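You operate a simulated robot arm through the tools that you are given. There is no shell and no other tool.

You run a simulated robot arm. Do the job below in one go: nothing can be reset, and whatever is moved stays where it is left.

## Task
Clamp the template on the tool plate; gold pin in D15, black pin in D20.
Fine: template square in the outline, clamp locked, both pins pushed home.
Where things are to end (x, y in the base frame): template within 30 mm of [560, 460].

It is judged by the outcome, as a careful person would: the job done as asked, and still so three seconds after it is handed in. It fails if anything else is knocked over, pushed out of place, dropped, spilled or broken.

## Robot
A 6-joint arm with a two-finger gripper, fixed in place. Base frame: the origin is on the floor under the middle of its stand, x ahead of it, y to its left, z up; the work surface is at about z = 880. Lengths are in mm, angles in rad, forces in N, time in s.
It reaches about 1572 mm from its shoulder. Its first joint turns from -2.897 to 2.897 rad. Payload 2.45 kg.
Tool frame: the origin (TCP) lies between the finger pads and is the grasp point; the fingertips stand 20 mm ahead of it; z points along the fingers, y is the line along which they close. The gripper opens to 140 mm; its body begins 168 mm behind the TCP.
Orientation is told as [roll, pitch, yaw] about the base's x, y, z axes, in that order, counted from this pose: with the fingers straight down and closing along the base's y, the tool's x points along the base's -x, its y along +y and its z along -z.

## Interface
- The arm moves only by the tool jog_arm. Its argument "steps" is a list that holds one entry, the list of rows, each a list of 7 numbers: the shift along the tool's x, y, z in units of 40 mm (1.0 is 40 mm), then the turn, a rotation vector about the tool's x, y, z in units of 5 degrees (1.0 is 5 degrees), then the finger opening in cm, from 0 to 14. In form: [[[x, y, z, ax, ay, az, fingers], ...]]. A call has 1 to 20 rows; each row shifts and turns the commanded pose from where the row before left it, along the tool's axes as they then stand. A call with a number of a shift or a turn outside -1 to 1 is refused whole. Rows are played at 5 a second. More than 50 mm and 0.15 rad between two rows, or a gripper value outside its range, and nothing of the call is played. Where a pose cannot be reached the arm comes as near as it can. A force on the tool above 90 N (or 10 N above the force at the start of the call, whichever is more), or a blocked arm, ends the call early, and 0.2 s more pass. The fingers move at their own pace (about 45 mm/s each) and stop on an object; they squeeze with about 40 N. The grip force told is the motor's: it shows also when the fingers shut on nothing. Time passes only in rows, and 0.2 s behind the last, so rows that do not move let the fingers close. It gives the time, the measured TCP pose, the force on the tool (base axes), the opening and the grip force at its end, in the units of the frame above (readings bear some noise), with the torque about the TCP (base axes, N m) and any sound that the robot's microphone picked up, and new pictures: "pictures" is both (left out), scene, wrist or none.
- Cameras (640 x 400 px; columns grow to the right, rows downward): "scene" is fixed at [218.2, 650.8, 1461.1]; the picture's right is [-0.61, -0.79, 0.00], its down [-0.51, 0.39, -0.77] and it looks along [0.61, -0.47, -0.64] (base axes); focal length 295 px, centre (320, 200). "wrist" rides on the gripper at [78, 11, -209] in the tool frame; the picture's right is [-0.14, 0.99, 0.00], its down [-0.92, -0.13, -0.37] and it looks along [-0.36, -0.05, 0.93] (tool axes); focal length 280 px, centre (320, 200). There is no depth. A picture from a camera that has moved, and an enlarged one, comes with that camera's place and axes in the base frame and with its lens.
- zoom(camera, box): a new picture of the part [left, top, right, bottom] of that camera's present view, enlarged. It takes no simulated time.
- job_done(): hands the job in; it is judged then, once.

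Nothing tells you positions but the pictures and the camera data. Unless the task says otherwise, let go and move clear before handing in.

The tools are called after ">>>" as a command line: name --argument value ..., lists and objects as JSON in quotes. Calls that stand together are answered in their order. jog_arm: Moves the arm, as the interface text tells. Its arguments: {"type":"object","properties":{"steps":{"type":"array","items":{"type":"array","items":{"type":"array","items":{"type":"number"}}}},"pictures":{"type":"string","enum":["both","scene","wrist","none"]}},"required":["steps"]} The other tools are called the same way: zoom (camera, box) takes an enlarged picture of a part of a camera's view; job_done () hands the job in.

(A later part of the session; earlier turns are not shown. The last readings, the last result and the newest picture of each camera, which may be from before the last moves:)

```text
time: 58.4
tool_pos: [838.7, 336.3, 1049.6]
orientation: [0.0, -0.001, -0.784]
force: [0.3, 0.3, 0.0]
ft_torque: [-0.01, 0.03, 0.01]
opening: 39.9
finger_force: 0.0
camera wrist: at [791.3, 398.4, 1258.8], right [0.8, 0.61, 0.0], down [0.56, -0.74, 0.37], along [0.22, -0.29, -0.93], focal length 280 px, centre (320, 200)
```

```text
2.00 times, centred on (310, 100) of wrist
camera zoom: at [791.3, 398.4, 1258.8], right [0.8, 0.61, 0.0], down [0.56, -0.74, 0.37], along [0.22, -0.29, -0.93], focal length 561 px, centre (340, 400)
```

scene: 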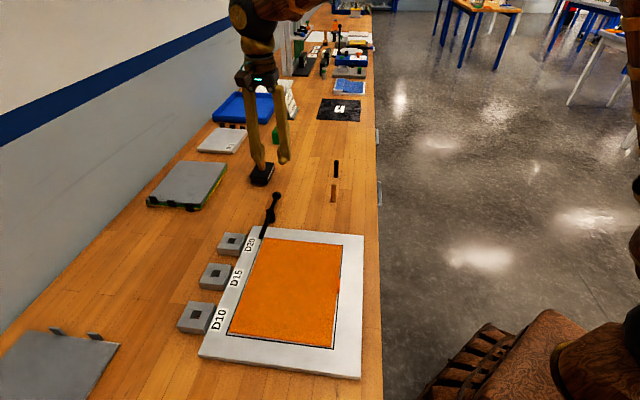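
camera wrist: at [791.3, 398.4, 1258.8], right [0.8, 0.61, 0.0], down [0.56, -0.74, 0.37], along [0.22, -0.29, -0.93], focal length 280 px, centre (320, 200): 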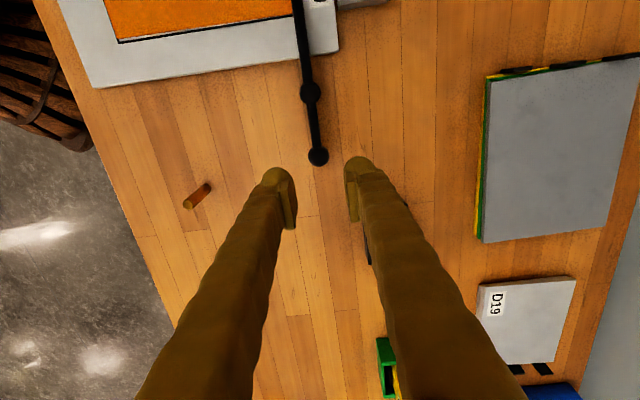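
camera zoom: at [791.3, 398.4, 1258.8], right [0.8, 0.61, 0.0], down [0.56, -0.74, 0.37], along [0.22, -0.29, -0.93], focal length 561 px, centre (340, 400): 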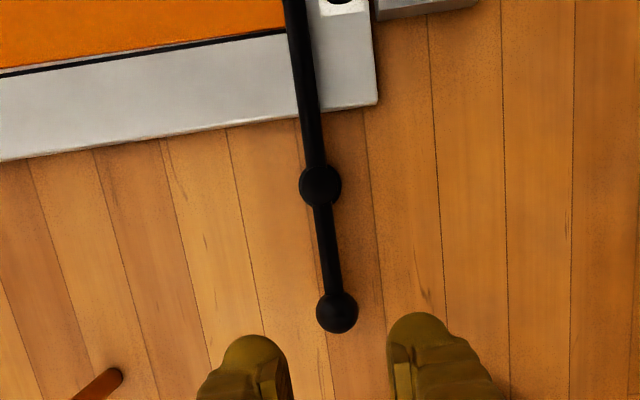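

The clamp lever stays at its locked stop. Next are the pins, standing upright at about (744, 194) for gold and (841, 102) for black, each about 60 mm tall. First I'll look straight down at the D15 and D20 sockets to locate the holes.

>>> jog_arm --steps '[[[0.935, 0.22, 0, 0, 0, 0, 4], [0.935, 0.22, 0, 0, 0, 0, 4], [0.935, 0.22, 0, 0, 0, 0, 4], [0.935, 0.22, 0, 0, 0, 0, 4], [0.935, 0.22, 0, 0, 0, 0, 4], [0.935, 0.22, 0, 0, 0, 0, 4], [0.935, 0.22, 0, 0, 0, 0, 4], [0.935, 0.22, 0, 0, 0, 0, 4], [0, 0, 0, 0, 0, 0, 4], [0, 0, 0, 0, 0, 0, 4]]]'

>>> zoom --camera "wrist" --box '[200, 60, 460, 260]'

>>> zoom --camera "scene" --box '[195, 220, 265, 300]'

```text
time: 60.6
tool_pos: [676.1, 598.5, 1048.6]
orientation: [0.0, -0.002, -0.785]
force: [0.2, -0.1, -0.5]
ft_torque: [0.01, -0.02, -0.02]
opening: 40.1
finger_force: 0.1
camera wrist: at [627.5, 659.4, 1258.9], right [0.8, 0.61, 0.0], down [0.56, -0.74, 0.37], along [0.22, -0.29, -0.93], focal length 280 px, centre (320, 200)
```

scene: 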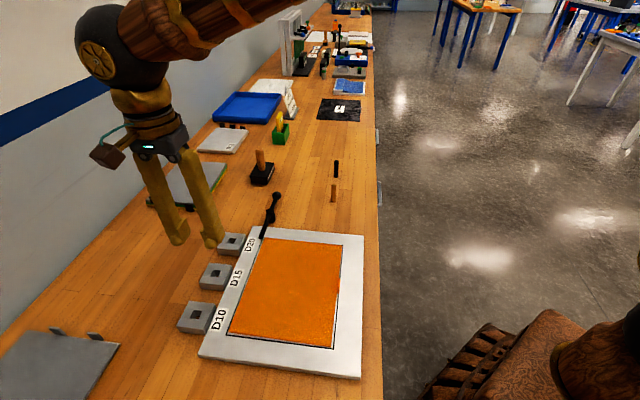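
wrist: 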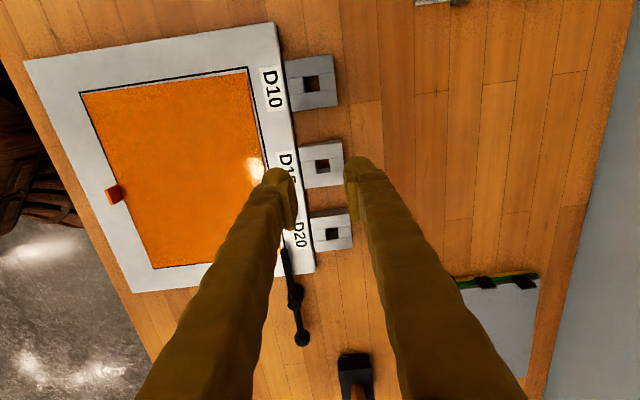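

```text
2.00 times, centred on (330, 160) of wrist
camera zoom: at [627.5, 659.4, 1258.9], right [0.8, 0.61, 0.0], down [0.56, -0.74, 0.37], along [0.22, -0.29, -0.93], focal length 561 px, centre (300, 280)
```

zoom: 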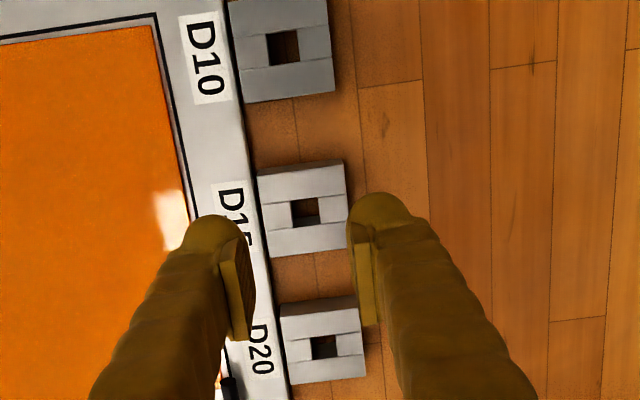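

```text
5.00 times, centred on (230, 260) of scene
camera zoom: at [218.2, 650.8, 1461.1], right [-0.61, -0.79, 0.0], down [-0.51, 0.39, -0.77], along [0.61, -0.47, -0.64], focal length 1477 px, centre (770, -100)
```

zoom: 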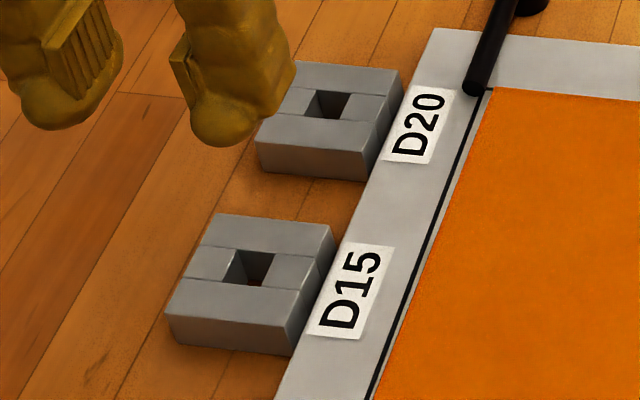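

>>> zoom --camera "wrist" --box '[295, 135, 355, 195]'

>>> zoom --camera "wrist" --box '[300, 200, 360, 260]'

>>> zoom --camera "scene" --box '[198, 255, 238, 295]'

>>> zoom --camera "scene" --box '[315, 150, 355, 210]'

```text
6.67 times, centred on (325, 165) of wrist
camera zoom: at [627.5, 659.4, 1258.9], right [0.8, 0.61, 0.0], down [0.56, -0.74, 0.37], along [0.22, -0.29, -0.93], focal length 1869 px, centre (287, 433)
```

zoom: 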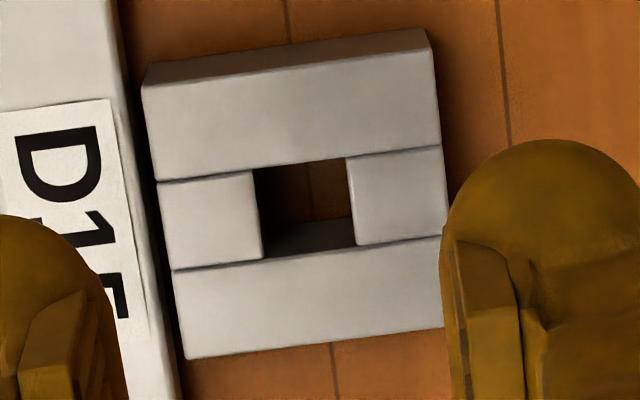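

```text
6.67 times, centred on (330, 230) of wrist
camera zoom: at [627.5, 659.4, 1258.9], right [0.8, 0.61, 0.0], down [0.56, -0.74, 0.37], along [0.22, -0.29, -0.93], focal length 1869 px, centre (253, 0)
```

zoom: 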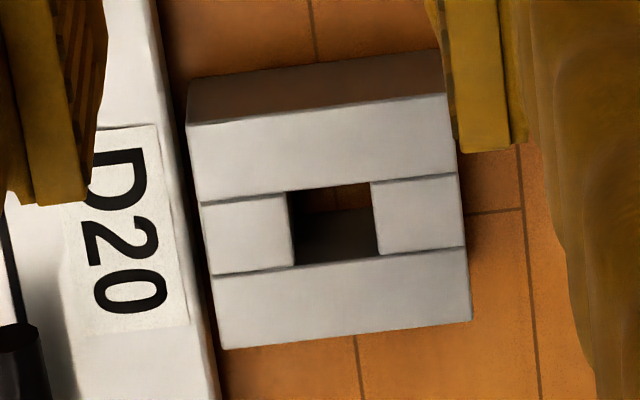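

```text
10.00 times, centred on (218, 275) of scene
camera zoom: at [218.2, 650.8, 1461.1], right [-0.61, -0.79, 0.0], down [-0.51, 0.39, -0.77], along [0.61, -0.47, -0.64], focal length 2953 px, centre (1340, -550)
```

zoom: 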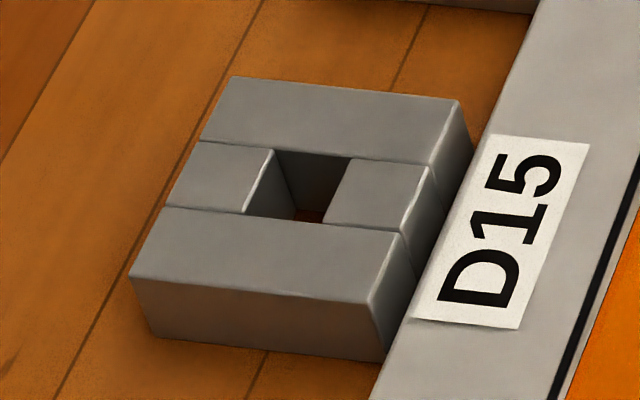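

```text
6.67 times, centred on (335, 180) of scene
camera zoom: at [218.2, 650.8, 1461.1], right [-0.61, -0.79, 0.0], down [-0.51, 0.39, -0.77], along [0.61, -0.47, -0.64], focal length 1969 px, centre (220, 333)
```

zoom: 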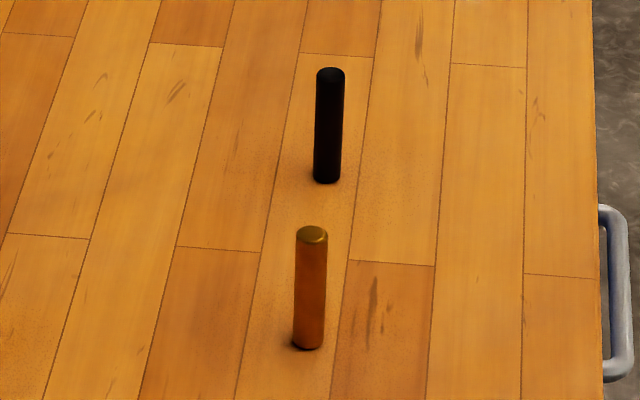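

The socket holes go through to the table and are about 18–19 mm square, against a pin of about 14.5 mm. I place D15 at about (686, 588) and D20 at about (757, 517), with block tops near z = 905. Next I'll move over to the gold pin and check its position.

>>> jog_arm --steps '[[[-0.8, -0.57, 0, 0, 0, 0, 4], [-0.8, -0.57, 0, 0, 0, 0, 4], [-0.8, -0.57, 0, 0, 0, 0, 4], [-0.8, -0.57, 0, 0, 0, 0, 4], [-0.8, -0.57, 0, 0, 0, 0, 4], [-0.8, -0.57, 0, 0, 0, 0, 4], [-0.8, -0.57, 0, 0, 0, 0, 4], [-0.8, -0.57, 0, 0, 0, 0, 4], [-0.8, -0.57, 0, 0, 0, 0, 4], [-0.6, -0.57, 0, 0, 0, 0, 4], [0, 0, 0, 0, 0, 0, 4], [0, 0, 0, 0, 0, 0, 4]]]'

>>> zoom --camera "wrist" --box '[240, 100, 400, 260]'

```text
time: 63.2
tool_pos: [736.2, 215.4, 1050.4]
orientation: [0.001, -0.002, -0.784]
force: [0.2, -0.6, 0.0]
ft_torque: [0.0, -0.02, 0.0]
opening: 40.0
finger_force: 0.1
camera wrist: at [688.0, 275.8, 1259.2], right [0.8, 0.61, 0.0], down [0.56, -0.74, 0.37], along [0.22, -0.29, -0.93], focal length 280 px, centre (320, 200)
```

scene: 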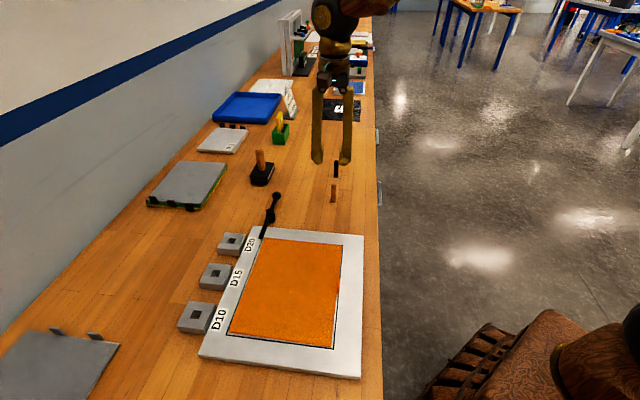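
wrist: 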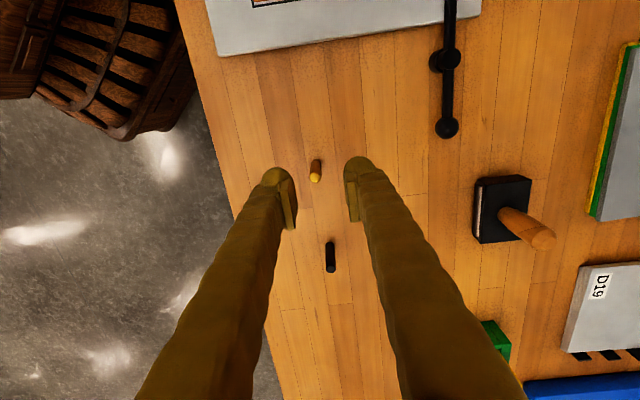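

```text
2.50 times, centred on (320, 180) of wrist
camera zoom: at [688.0, 275.8, 1259.2], right [0.8, 0.61, 0.0], down [0.56, -0.74, 0.37], along [0.22, -0.29, -0.93], focal length 701 px, centre (320, 250)
```

zoom: 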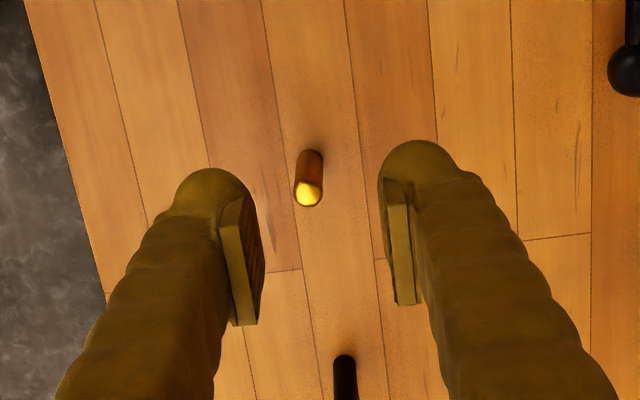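

>>> jog_arm --steps '[[[-0.227, -0.125, 0.8, 0, 0, 0, 4], [-0.227, -0.125, 0.7, 0, 0, 0, 4], [0, 0, 0, 0, 0, 0, 4], [0, 0, 0, 0, 0, 0, 4]]]'

>>> zoom --camera "wrist" --box '[240, 100, 400, 260]'

>>> zoom --camera "scene" --box '[300, 150, 370, 215]'

```text
time: 64.2
tool_pos: [742.9, 195.3, 988.4]
orientation: [-0.001, -0.002, -0.784]
force: [0.4, 0.5, -0.6]
ft_torque: [0.02, 0.0, -0.04]
opening: 40.3
finger_force: 0.1
camera wrist: at [694.5, 256.1, 1198.7], right [0.8, 0.61, 0.0], down [0.56, -0.74, 0.37], along [0.22, -0.29, -0.93], focal length 280 px, centre (320, 200)
```

scene: 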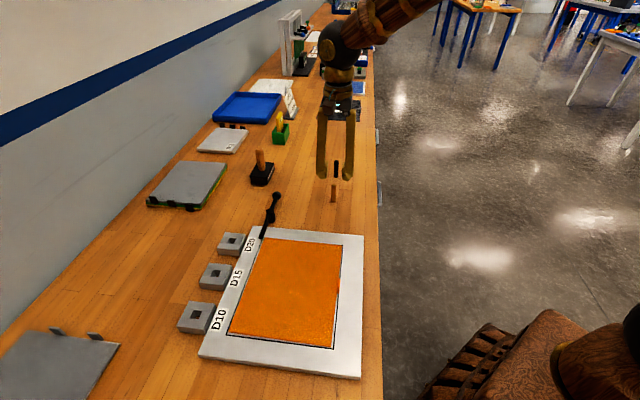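
wrist: 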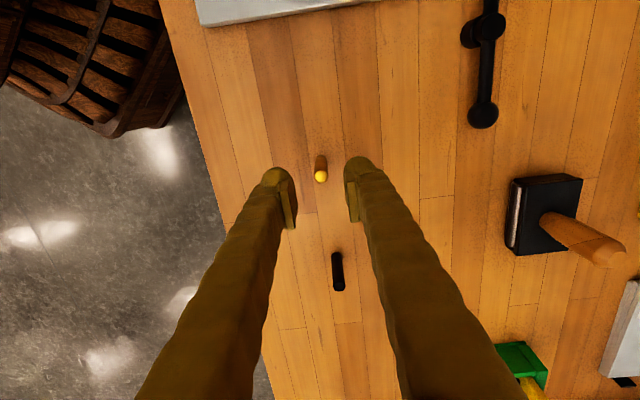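

```text
2.50 times, centred on (320, 180) of wrist
camera zoom: at [694.5, 256.1, 1198.7], right [0.8, 0.61, 0.0], down [0.56, -0.74, 0.37], along [0.22, -0.29, -0.93], focal length 701 px, centre (320, 250)
```

zoom: 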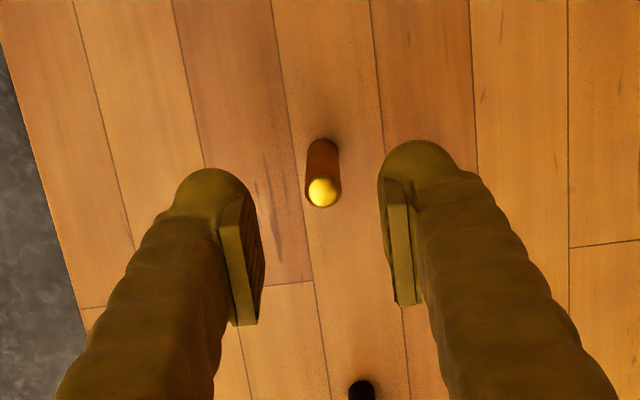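

```text
6.15 times, centred on (335, 182) of scene
camera zoom: at [218.2, 650.8, 1461.1], right [-0.61, -0.79, 0.0], down [-0.51, 0.39, -0.77], along [0.61, -0.47, -0.64], focal length 1817 px, centre (228, 308)
```

zoom: 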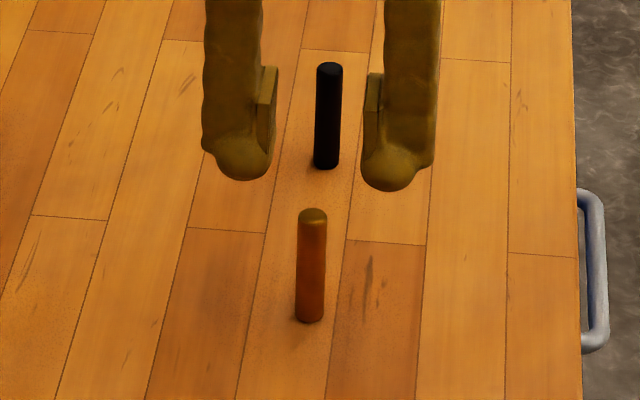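

>>> jog_arm --steps '[[[0.02, 0.03, 0.7, 0, 0, 0, 4], [0, 0, 0.7, 0, 0, 0, 4], [0, 0, 0, 0, 0, 0, 3], [0, 0, 0, 0, 0, 0, 2], [0, 0, 0, 0, 0, 0, 1], [0, 0, 0, 0, 0, 0, 0], [0, 0, 0, 0, 0, 0, 0], [0, 0, 0, 0, 0, 0, 0]]]'

>>> zoom --camera "wrist" --box '[240, 100, 400, 260]'

>>> zoom --camera "scene" --box '[300, 150, 370, 215]'

```text
time: 66.0
tool_pos: [741.5, 196.1, 932.9]
orientation: [-0.001, -0.001, -0.783]
force: [1.0, 1.0, -0.7]
ft_torque: [0.02, 0.04, -0.04]
opening: 12.4
finger_force: 39.0
camera wrist: at [694.3, 257.5, 1142.5], right [0.8, 0.61, 0.0], down [0.56, -0.74, 0.37], along [0.22, -0.29, -0.93], focal length 280 px, centre (320, 200)
```

scene: 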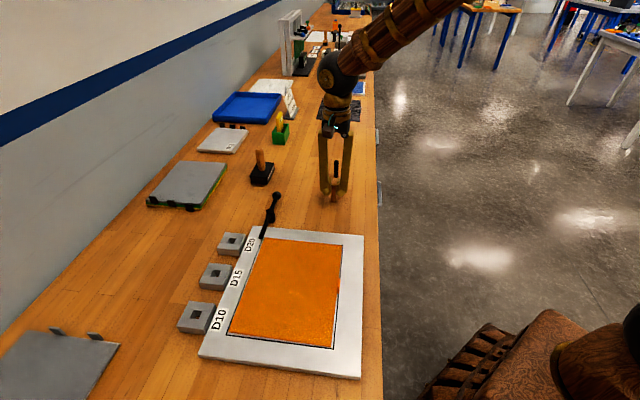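
wrist: 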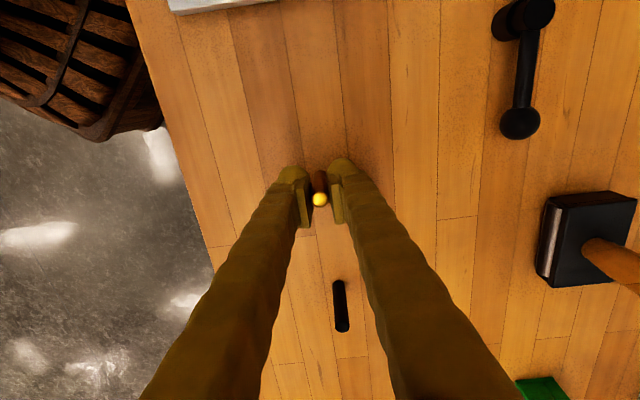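

```text
2.50 times, centred on (320, 180) of wrist
camera zoom: at [694.3, 257.5, 1142.5], right [0.8, 0.61, 0.0], down [0.56, -0.74, 0.37], along [0.22, -0.29, -0.93], focal length 701 px, centre (320, 250)
```

zoom: 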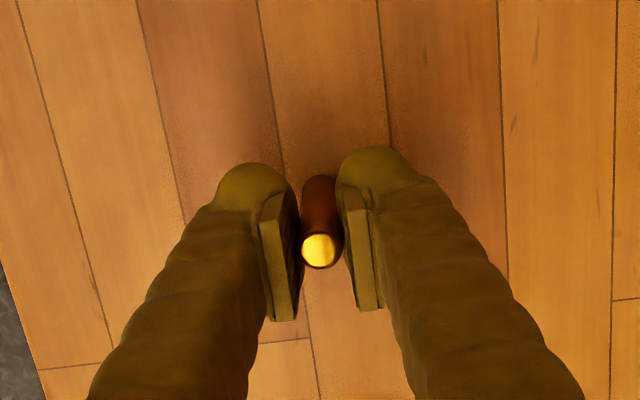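

```text
6.15 times, centred on (335, 182) of scene
camera zoom: at [218.2, 650.8, 1461.1], right [-0.61, -0.79, 0.0], down [-0.51, 0.39, -0.77], along [0.61, -0.47, -0.64], focal length 1817 px, centre (228, 308)
```

zoom: 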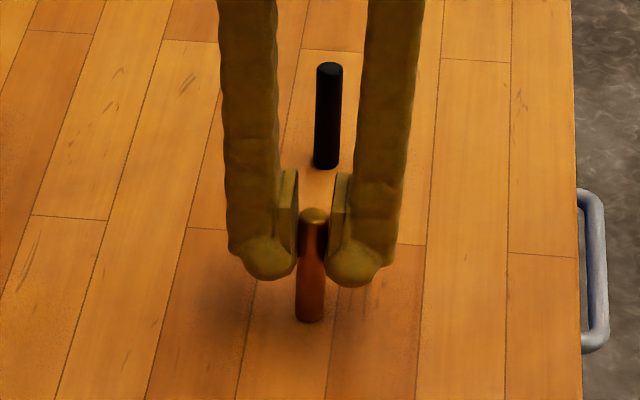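

The gold pin is gripped firmly near its top. I'll lift it and carry it over D15.

>>> jog_arm --steps '[[[0, 0, -0.5, 0, 0, 0, 0], [0, 0, -0.8, 0, 0, 0, 0], [0, 0, -0.9, 0, 0, 0, 0], [0, 0, -0.7, 0, 0, 0, 0], [0.5, 0.38, 0, 0, 0, 0, 0], [0.8, 0.605, 0, 0, 0, 0, 0], [0.8, 0.605, 0, 0, 0, 0, 0], [0.8, 0.605, 0, 0, 0, 0, 0], [0.8, 0.605, 0, 0, 0, 0, 0], [0.8, 0.605, 0, 0, 0, 0, 0], [0.8, 0.605, 0, 0, 0, 0, 0], [0.8, 0.605, 0, 0, 0, 0, 0], [0.8, 0.605, 0, 0, 0, 0, 0], [0.8, 0.605, 0, 0, 0, 0, 0], [0.19, 0.14, 0, 0, 0, 0, 0], [0, 0, 0, 0, 0, 0, 0], [0, 0, 0, 0, 0, 0, 0]]]'

>>> zoom --camera "wrist" --box '[220, 80, 420, 260]'

>>> zoom --camera "scene" --box '[180, 190, 270, 290]'

```text
time: 69.6
tool_pos: [688.7, 590.4, 1049.1]
orientation: [0.001, -0.001, -0.784]
force: [0.1, -0.5, -0.5]
ft_torque: [0.0, 0.0, -0.01]
opening: 12.2
finger_force: 38.8
camera wrist: at [639.4, 651.7, 1258.3], right [0.8, 0.61, 0.0], down [0.56, -0.74, 0.37], along [0.22, -0.29, -0.93], focal length 280 px, centre (320, 200)
```

scene: 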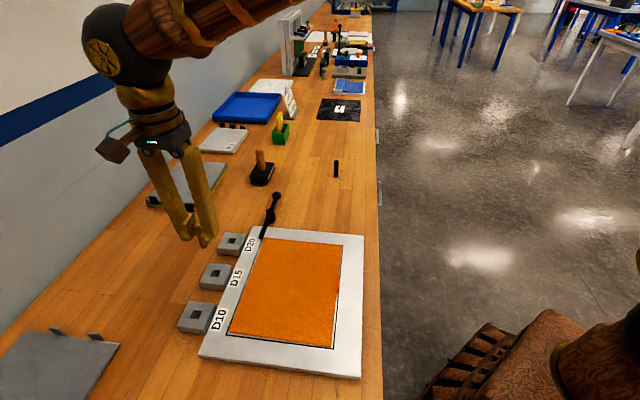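
wrist: 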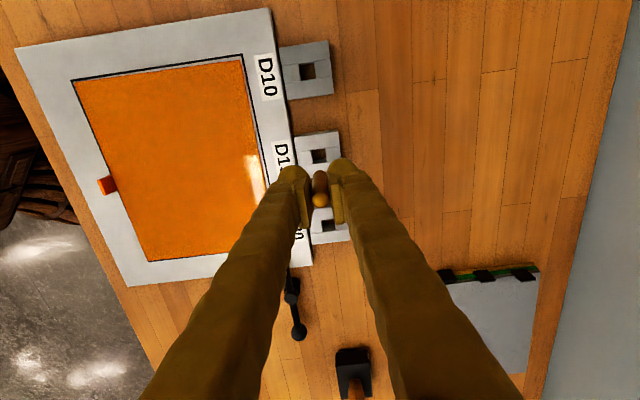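

```text
2.22 times, centred on (320, 170) of wrist
camera zoom: at [639.4, 651.7, 1258.3], right [0.8, 0.61, 0.0], down [0.56, -0.74, 0.37], along [0.22, -0.29, -0.93], focal length 623 px, centre (320, 267)
```

zoom: 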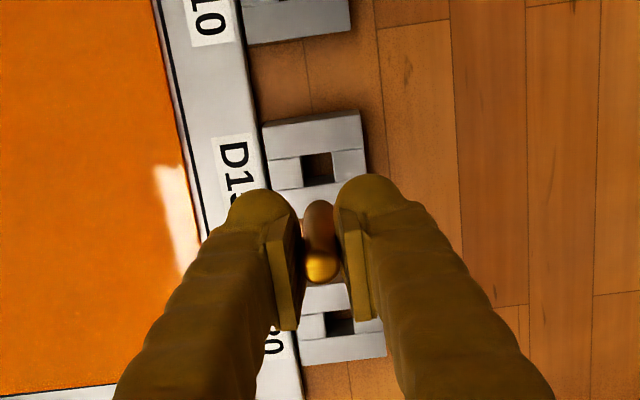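

```text
4.00 times, centred on (225, 240) of scene
camera zoom: at [218.2, 650.8, 1461.1], right [-0.61, -0.79, 0.0], down [-0.51, 0.39, -0.77], along [0.61, -0.47, -0.64], focal length 1181 px, centre (700, 40)
```

zoom: 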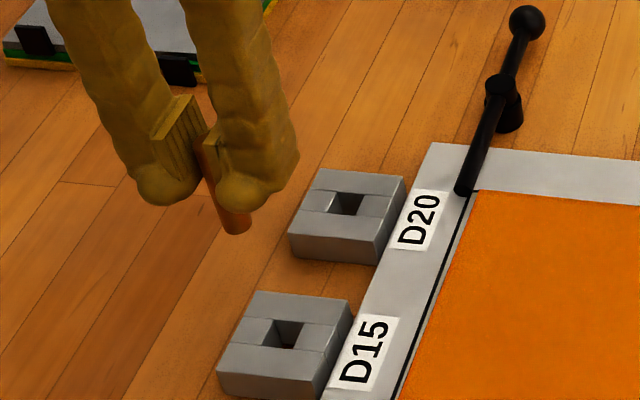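

>>> jog_arm --steps '[[[0, 0, 0.6, 0, 0, 0, 0], [0, 0, 0.7, 0, 0, 0, 0], [0, 0, 0.55, 0, 0, 0, 0], [0, 0, 0, 0, 0, 0, 0], [0, 0, 0, 0, 0, 0, 0]]]'

>>> zoom --camera "wrist" --box '[260, 110, 380, 230]'

>>> zoom --camera "scene" --box '[185, 225, 255, 295]'

```text
time: 70.8
tool_pos: [687.1, 588.9, 974.3]
orientation: [0.0, 0.0, -0.783]
force: [-0.2, 0.5, -1.5]
ft_torque: [-0.03, 0.02, 0.02]
opening: 12.5
finger_force: 39.2
camera wrist: at [639.2, 650.7, 1184.1], right [0.8, 0.61, 0.0], down [0.56, -0.74, 0.37], along [0.22, -0.29, -0.93], focal length 280 px, centre (320, 200)
```

scene: 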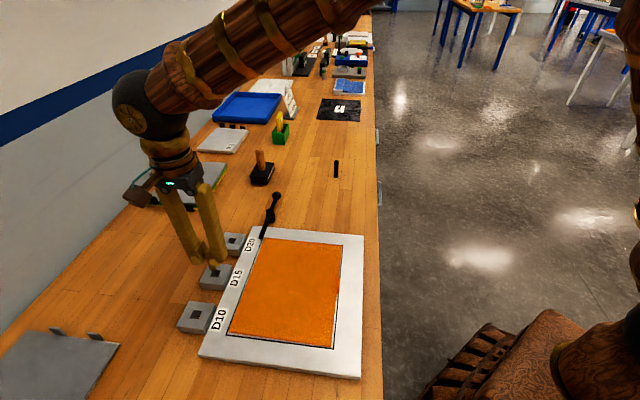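
wrist: 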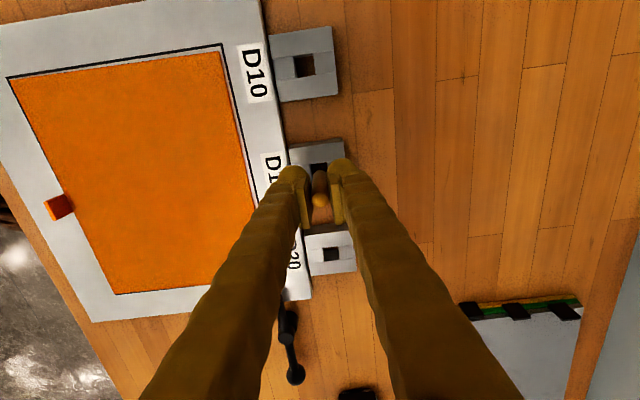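

```text
3.33 times, centred on (320, 170) of wrist
camera zoom: at [639.2, 650.7, 1184.1], right [0.8, 0.61, 0.0], down [0.56, -0.74, 0.37], along [0.22, -0.29, -0.93], focal length 935 px, centre (320, 300)
```

zoom: 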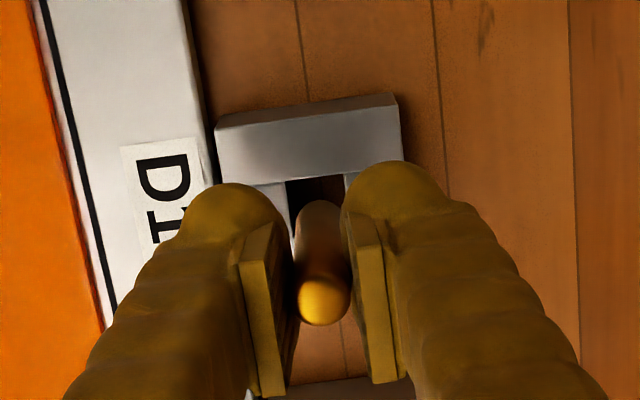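

```text
5.71 times, centred on (220, 260) of scene
camera zoom: at [218.2, 650.8, 1461.1], right [-0.61, -0.79, 0.0], down [-0.51, 0.39, -0.77], along [0.61, -0.47, -0.64], focal length 1688 px, centre (891, -143)
```

zoom: 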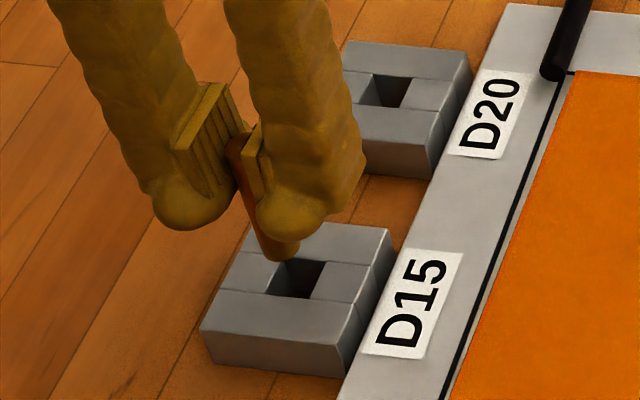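

>>> zoom --camera "scene" --box '[205, 250, 240, 285]'

>>> zoom --camera "wrist" --box '[290, 140, 350, 200]'

```text
11.43 times, centred on (222, 268) of scene
camera zoom: at [218.2, 650.8, 1461.1], right [-0.61, -0.79, 0.0], down [-0.51, 0.39, -0.77], along [0.61, -0.47, -0.64], focal length 3375 px, centre (1434, -571)
```

zoom: 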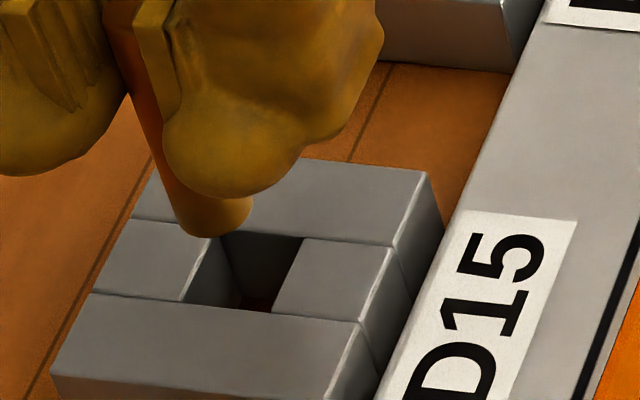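

```text
6.67 times, centred on (320, 170) of wrist
camera zoom: at [639.2, 650.7, 1184.1], right [0.8, 0.61, 0.0], down [0.56, -0.74, 0.37], along [0.22, -0.29, -0.93], focal length 1869 px, centre (320, 400)
```

zoom: 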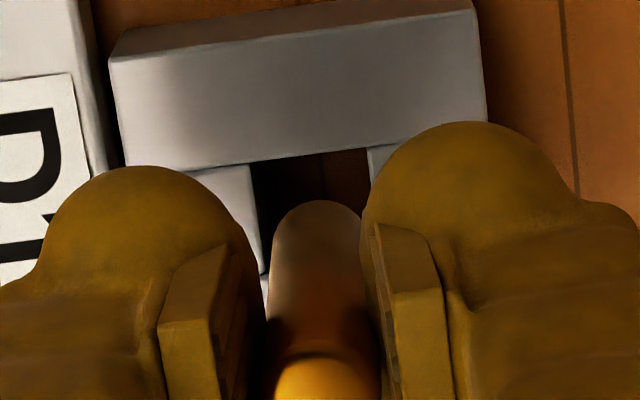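

The wrist view shows the pin axis within about 0.5 mm of the D15 hole centre. I'll lower it into the hole in small steps while watching the force.

>>> jog_arm --steps '[[[0, 0, 0.25, 0, 0, 0, 0], [0, 0, 0.25, 0, 0, 0, 0], [0, 0, 0.25, 0, 0, 0, 0], [0, 0, 0.15, 0, 0, 0, 0], [0, 0, 0, 0, 0, 0, 0]]]'

>>> zoom --camera "scene" --box '[195, 240, 250, 295]'

```text
time: 72.0
tool_pos: [686.1, 589.6, 938.8]
orientation: [-0.001, -0.003, -0.782]
force: [-0.2, 0.2, -1.0]
ft_torque: [-0.03, 0.01, 0.03]
opening: 12.4
finger_force: 39.4
camera wrist: at [638.8, 650.5, 1148.1], right [0.8, 0.61, 0.0], down [0.56, -0.74, 0.37], along [0.22, -0.29, -0.93], focal length 280 px, centre (320, 200)
```

scene: 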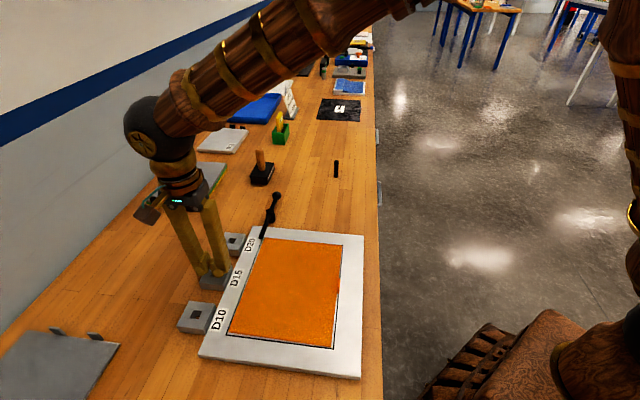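
wrist: 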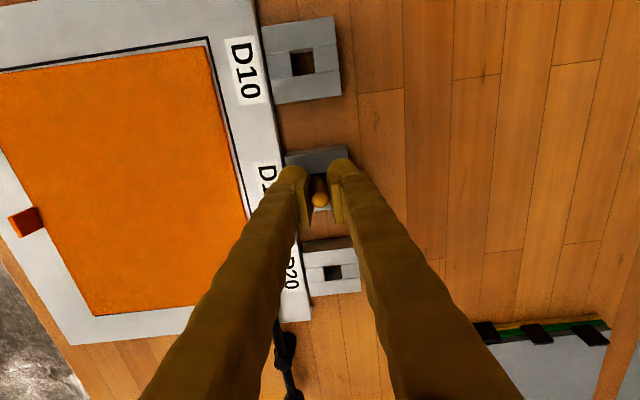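

```text
7.27 times, centred on (222, 268) of scene
camera zoom: at [218.2, 650.8, 1461.1], right [-0.61, -0.79, 0.0], down [-0.51, 0.39, -0.77], along [0.61, -0.47, -0.64], focal length 2148 px, centre (1029, -291)
```

zoom: 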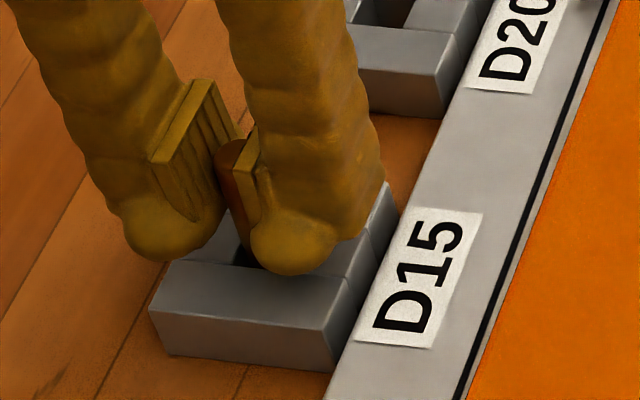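

>>> jog_arm --steps '[[[0, 0, 0.05, 0, 0, 0, 0], [0, 0, 0.05, 0, 0, 0, 0], [0, 0, 0.04, 0, 0, 0, 0], [0, 0, 0, 0, 0, 0, 0]]]' --pictures "none"

```text
time: 73.0
tool_pos: [686.9, 588.7, 934.0]
orientation: [0.0, -0.002, -0.785]
force: [0.5, 0.1, -1.3]
ft_torque: [-0.02, -0.02, -0.02]
opening: 12.2
finger_force: 39.4
```

>>> jog_arm --steps '[[[0, 0, 0.04, 0, 0, 0, 0], [0, 0, 0.03, 0, 0, 0, 0], [0, 0, 0, 0, 0, 0, 0]]]' --pictures "none"

```text
time: 73.8
tool_pos: [687.4, 590.1, 932.8]
orientation: [0.001, -0.001, -0.784]
force: [-1.4, 0.7, 32.3]
ft_torque: [0.04, 0.05, 0.02]
opening: 12.6
finger_force: 39.3
```

The pin bottomed out at the same height at which it stood on the table, with a 32 N push, so it is home in D15. I'll ease off, release, and lift clear.

>>> jog_arm --steps '[[[0, 0, -0.03, 0, 0, 0, 0], [0, 0, 0, 0, 0, 0, 1.6], [0, 0, 0, 0, 0, 0, 2.4], [0, 0, 0, 0, 0, 0, 3], [0, 0, 0, 0, 0, 0, 3], [0, 0, -0.4, 0, 0, 0, 3], [0, 0, -0.8, 0, 0, 0, 3], [0, 0, -0.9, 0, 0, 0, 3.4], [0, 0, -0.9, 0, 0, 0, 4], [0, 0, 0, 0, 0, 0, 4]]]'

>>> zoom --camera "scene" --box '[195, 225, 265, 295]'

>>> zoom --camera "wrist" --box '[260, 100, 400, 240]'

```text
time: 76.0
tool_pos: [686.1, 589.9, 1052.1]
orientation: [0.0, -0.002, -0.785]
force: [0.7, 0.2, 0.2]
ft_torque: [0.01, 0.0, 0.0]
opening: 39.8
finger_force: 0.1
camera wrist: at [639.4, 651.3, 1260.9], right [0.8, 0.61, 0.0], down [0.56, -0.74, 0.37], along [0.22, -0.29, -0.93], focal length 280 px, centre (320, 200)
```

scene: 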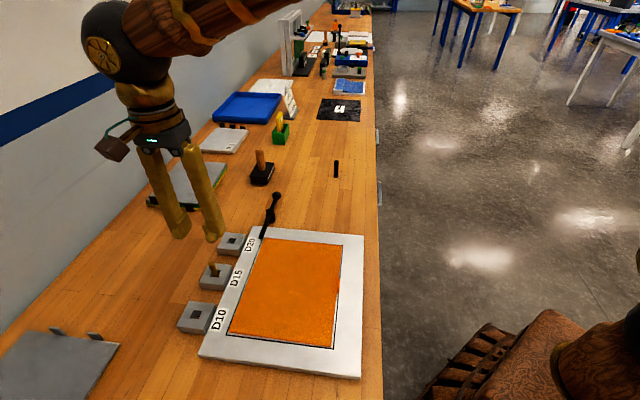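
wrist: 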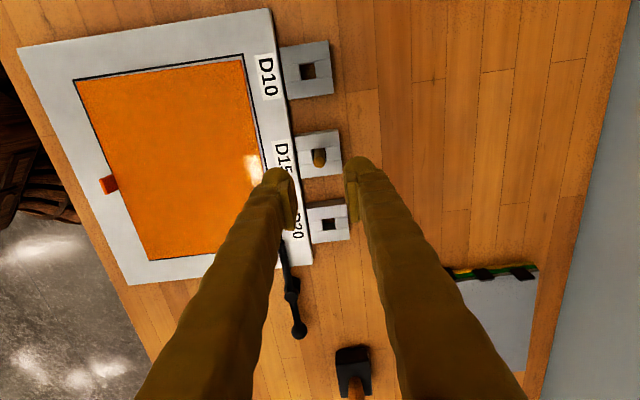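

```text
5.71 times, centred on (230, 260) of scene
camera zoom: at [218.2, 650.8, 1461.1], right [-0.61, -0.79, 0.0], down [-0.51, 0.39, -0.77], along [0.61, -0.47, -0.64], focal length 1688 px, centre (834, -143)
```

zoom: 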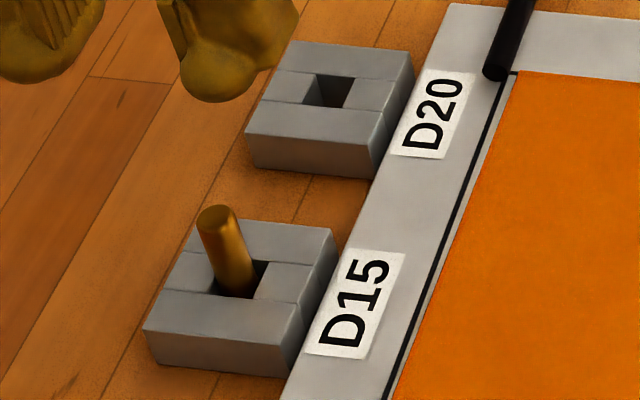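

```text
2.86 times, centred on (330, 170) of wrist
camera zoom: at [639.4, 651.3, 1260.9], right [0.8, 0.61, 0.0], down [0.56, -0.74, 0.37], along [0.22, -0.29, -0.93], focal length 801 px, centre (291, 286)
```

zoom: 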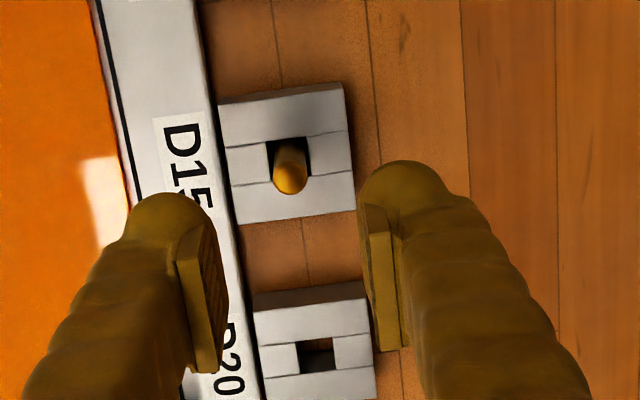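

The gold pin stands upright in D15. Next is the black pin.

>>> jog_arm --steps '[[[-0.5, -0.26, 0, 0, 0, 0, 4], [-0.87, -0.45, 0, 0, 0, 0, 4], [-0.87, -0.45, 0, 0, 0, 0, 4], [-0.87, -0.45, 0, 0, 0, 0, 4], [-0.87, -0.45, 0, 0, 0, 0, 4], [-0.87, -0.45, 0, 0, 0, 0, 4], [-0.87, -0.45, 0, 0, 0, 0, 4], [-0.87, -0.45, 0, 0, 0, 0, 4], [-0.87, -0.45, 0, 0, 0, 0, 4], [-0.87, -0.45, 0, 0, 0, 0, 4], [-0.87, -0.45, 0, 0, 0, 0, 4], [-0.87, -0.45, 0, 0, 0, 0, 4], [-0.87, -0.45, 0, 0, 0, 0, 4], [-0.4, -0.23, 0.4, 0, 0, 0, 4], [0, 0, 0.8, 0, 0, 0, 4], [0, 0, 0.4, 0, 0, 0, 4], [0, 0, 0, 0, 0, 0, 4], [0, 0, 0, 0, 0, 0, 4]]]'

>>> zoom --camera "wrist" --box '[240, 100, 400, 260]'

>>> zoom --camera "scene" --box '[300, 130, 370, 195]'

```text
time: 79.8
tool_pos: [843.0, 101.6, 989.3]
orientation: [0.0, -0.003, -0.784]
force: [-0.3, -0.7, 0.1]
ft_torque: [0.02, -0.01, 0.0]
opening: 39.9
finger_force: 0.0
camera wrist: at [794.6, 163.4, 1197.8], right [0.8, 0.61, 0.0], down [0.56, -0.74, 0.37], along [0.22, -0.29, -0.93], focal length 280 px, centre (320, 200)
```

scene: 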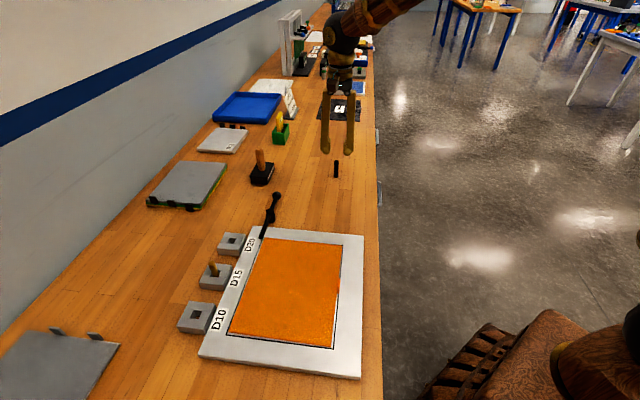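
wrist: 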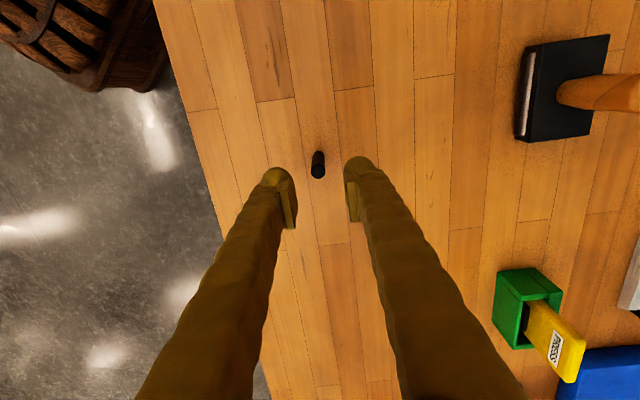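

```text
2.50 times, centred on (320, 180) of wrist
camera zoom: at [794.6, 163.4, 1197.8], right [0.8, 0.61, 0.0], down [0.56, -0.74, 0.37], along [0.22, -0.29, -0.93], focal length 701 px, centre (320, 250)
```

zoom: 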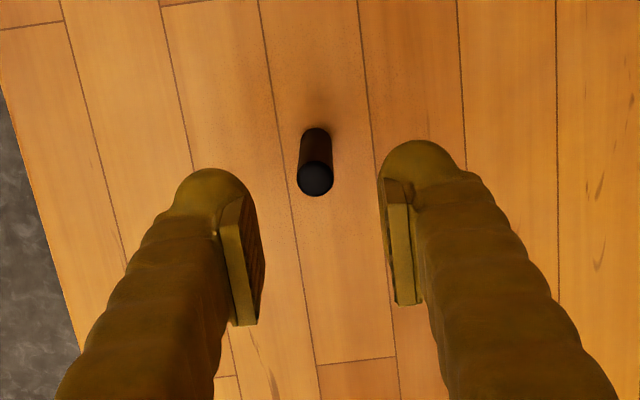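

```text
6.15 times, centred on (335, 162) of scene
camera zoom: at [218.2, 650.8, 1461.1], right [-0.61, -0.79, 0.0], down [-0.51, 0.39, -0.77], along [0.61, -0.47, -0.64], focal length 1817 px, centre (228, 431)
```

zoom: 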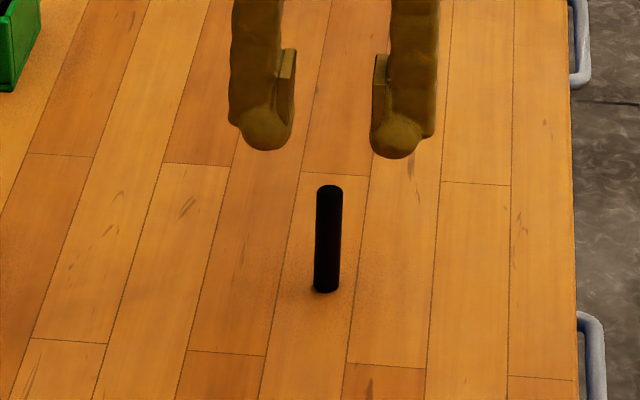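

>>> jog_arm --steps '[[[0.13, -0.02, 0.3, 0, 0, 0, 4], [0, 0, 0.4, 0, 0, 0, 4], [0, 0, 0, 0, 0, 0, 4]]]' --pictures "wrist"

>>> zoom --camera "wrist" --box '[240, 100, 400, 260]'

```text
time: 80.6
tool_pos: [838.4, 105.0, 960.4]
orientation: [-0.001, -0.002, -0.783]
force: [0.6, 0.4, 0.7]
ft_torque: [-0.01, 0.01, -0.02]
opening: 39.8
finger_force: 0.0
camera wrist: at [790.4, 166.3, 1169.3], right [0.8, 0.61, 0.0], down [0.56, -0.74, 0.37], along [0.22, -0.29, -0.93], focal length 280 px, centre (320, 200)
```

wrist: 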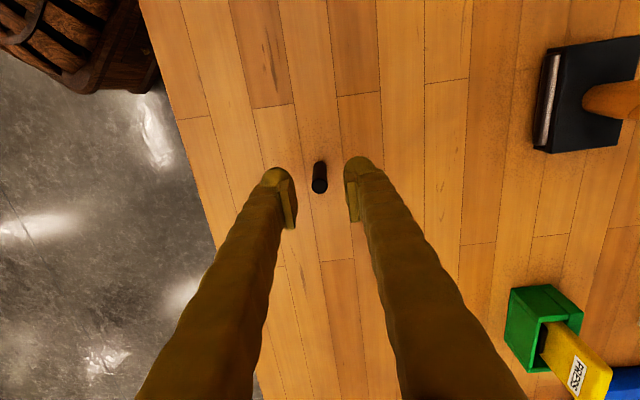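

```text
2.50 times, centred on (320, 180) of wrist
camera zoom: at [790.4, 166.3, 1169.3], right [0.8, 0.61, 0.0], down [0.56, -0.74, 0.37], along [0.22, -0.29, -0.93], focal length 701 px, centre (320, 250)
```

zoom: 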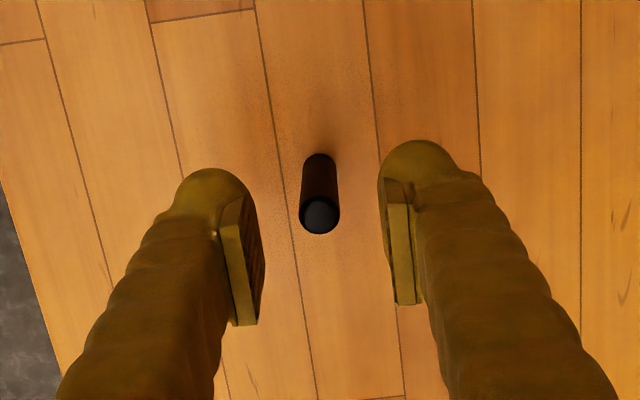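

>>> jog_arm --steps '[[[0.025, 0, 0.35, 0, 0, 0, 4], [0, 0, 0.35, 0, 0, 0, 4], [0, 0, 0, 0, 0, 0, 3], [0, 0, 0, 0, 0, 0, 2], [0, 0, 0, 0, 0, 0, 1], [0, 0, 0, 0, 0, 0, 0], [0, 0, 0, 0, 0, 0, 0], [0, 0, 0, 0, 0, 0, 0]]]'

>>> zoom --camera "wrist" --box '[240, 100, 400, 260]'

>>> zoom --camera "scene" --box '[300, 130, 370, 195]'

```text
time: 82.4
tool_pos: [837.7, 105.6, 932.6]
orientation: [0.001, -0.001, -0.784]
force: [0.3, 0.7, -0.1]
ft_torque: [0.02, -0.01, -0.02]
opening: 12.5
finger_force: 39.0
camera wrist: at [789.1, 167.2, 1141.4], right [0.8, 0.61, 0.0], down [0.56, -0.74, 0.37], along [0.22, -0.29, -0.93], focal length 280 px, centre (320, 200)
```

scene: 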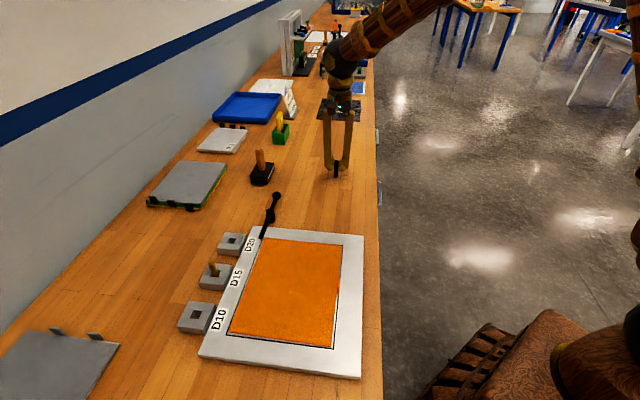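
wrist: 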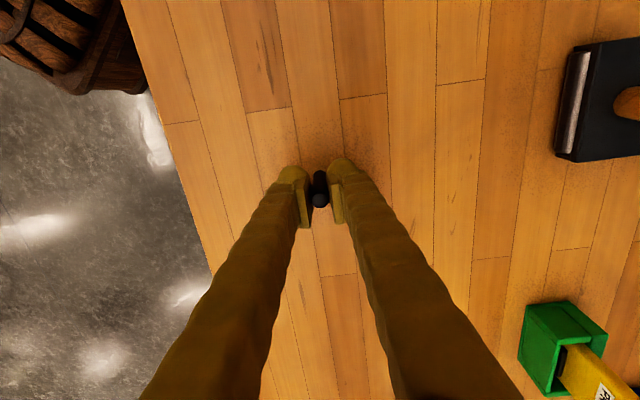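

```text
2.50 times, centred on (320, 180) of wrist
camera zoom: at [789.1, 167.2, 1141.4], right [0.8, 0.61, 0.0], down [0.56, -0.74, 0.37], along [0.22, -0.29, -0.93], focal length 701 px, centre (320, 250)
```

zoom: 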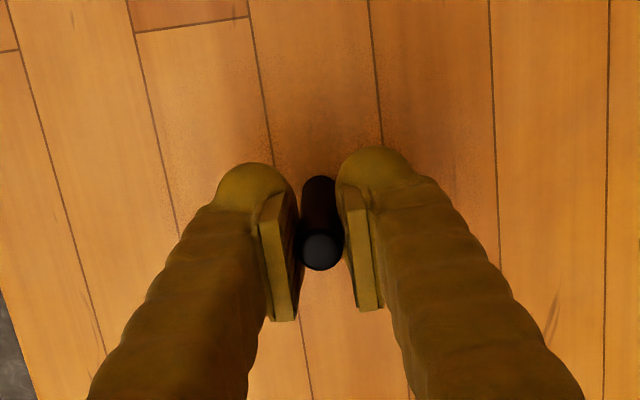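

```text
6.15 times, centred on (335, 162) of scene
camera zoom: at [218.2, 650.8, 1461.1], right [-0.61, -0.79, 0.0], down [-0.51, 0.39, -0.77], along [0.61, -0.47, -0.64], focal length 1817 px, centre (228, 431)
```

zoom: 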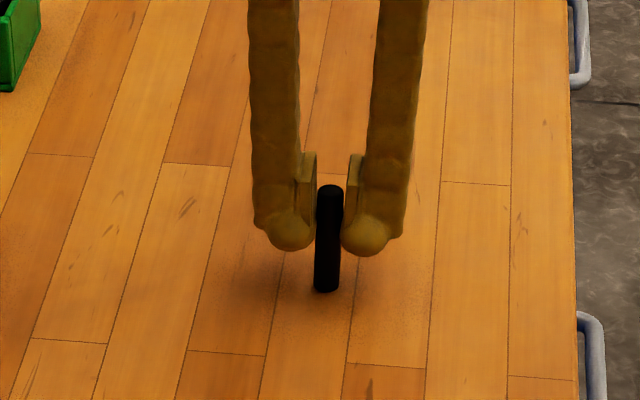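

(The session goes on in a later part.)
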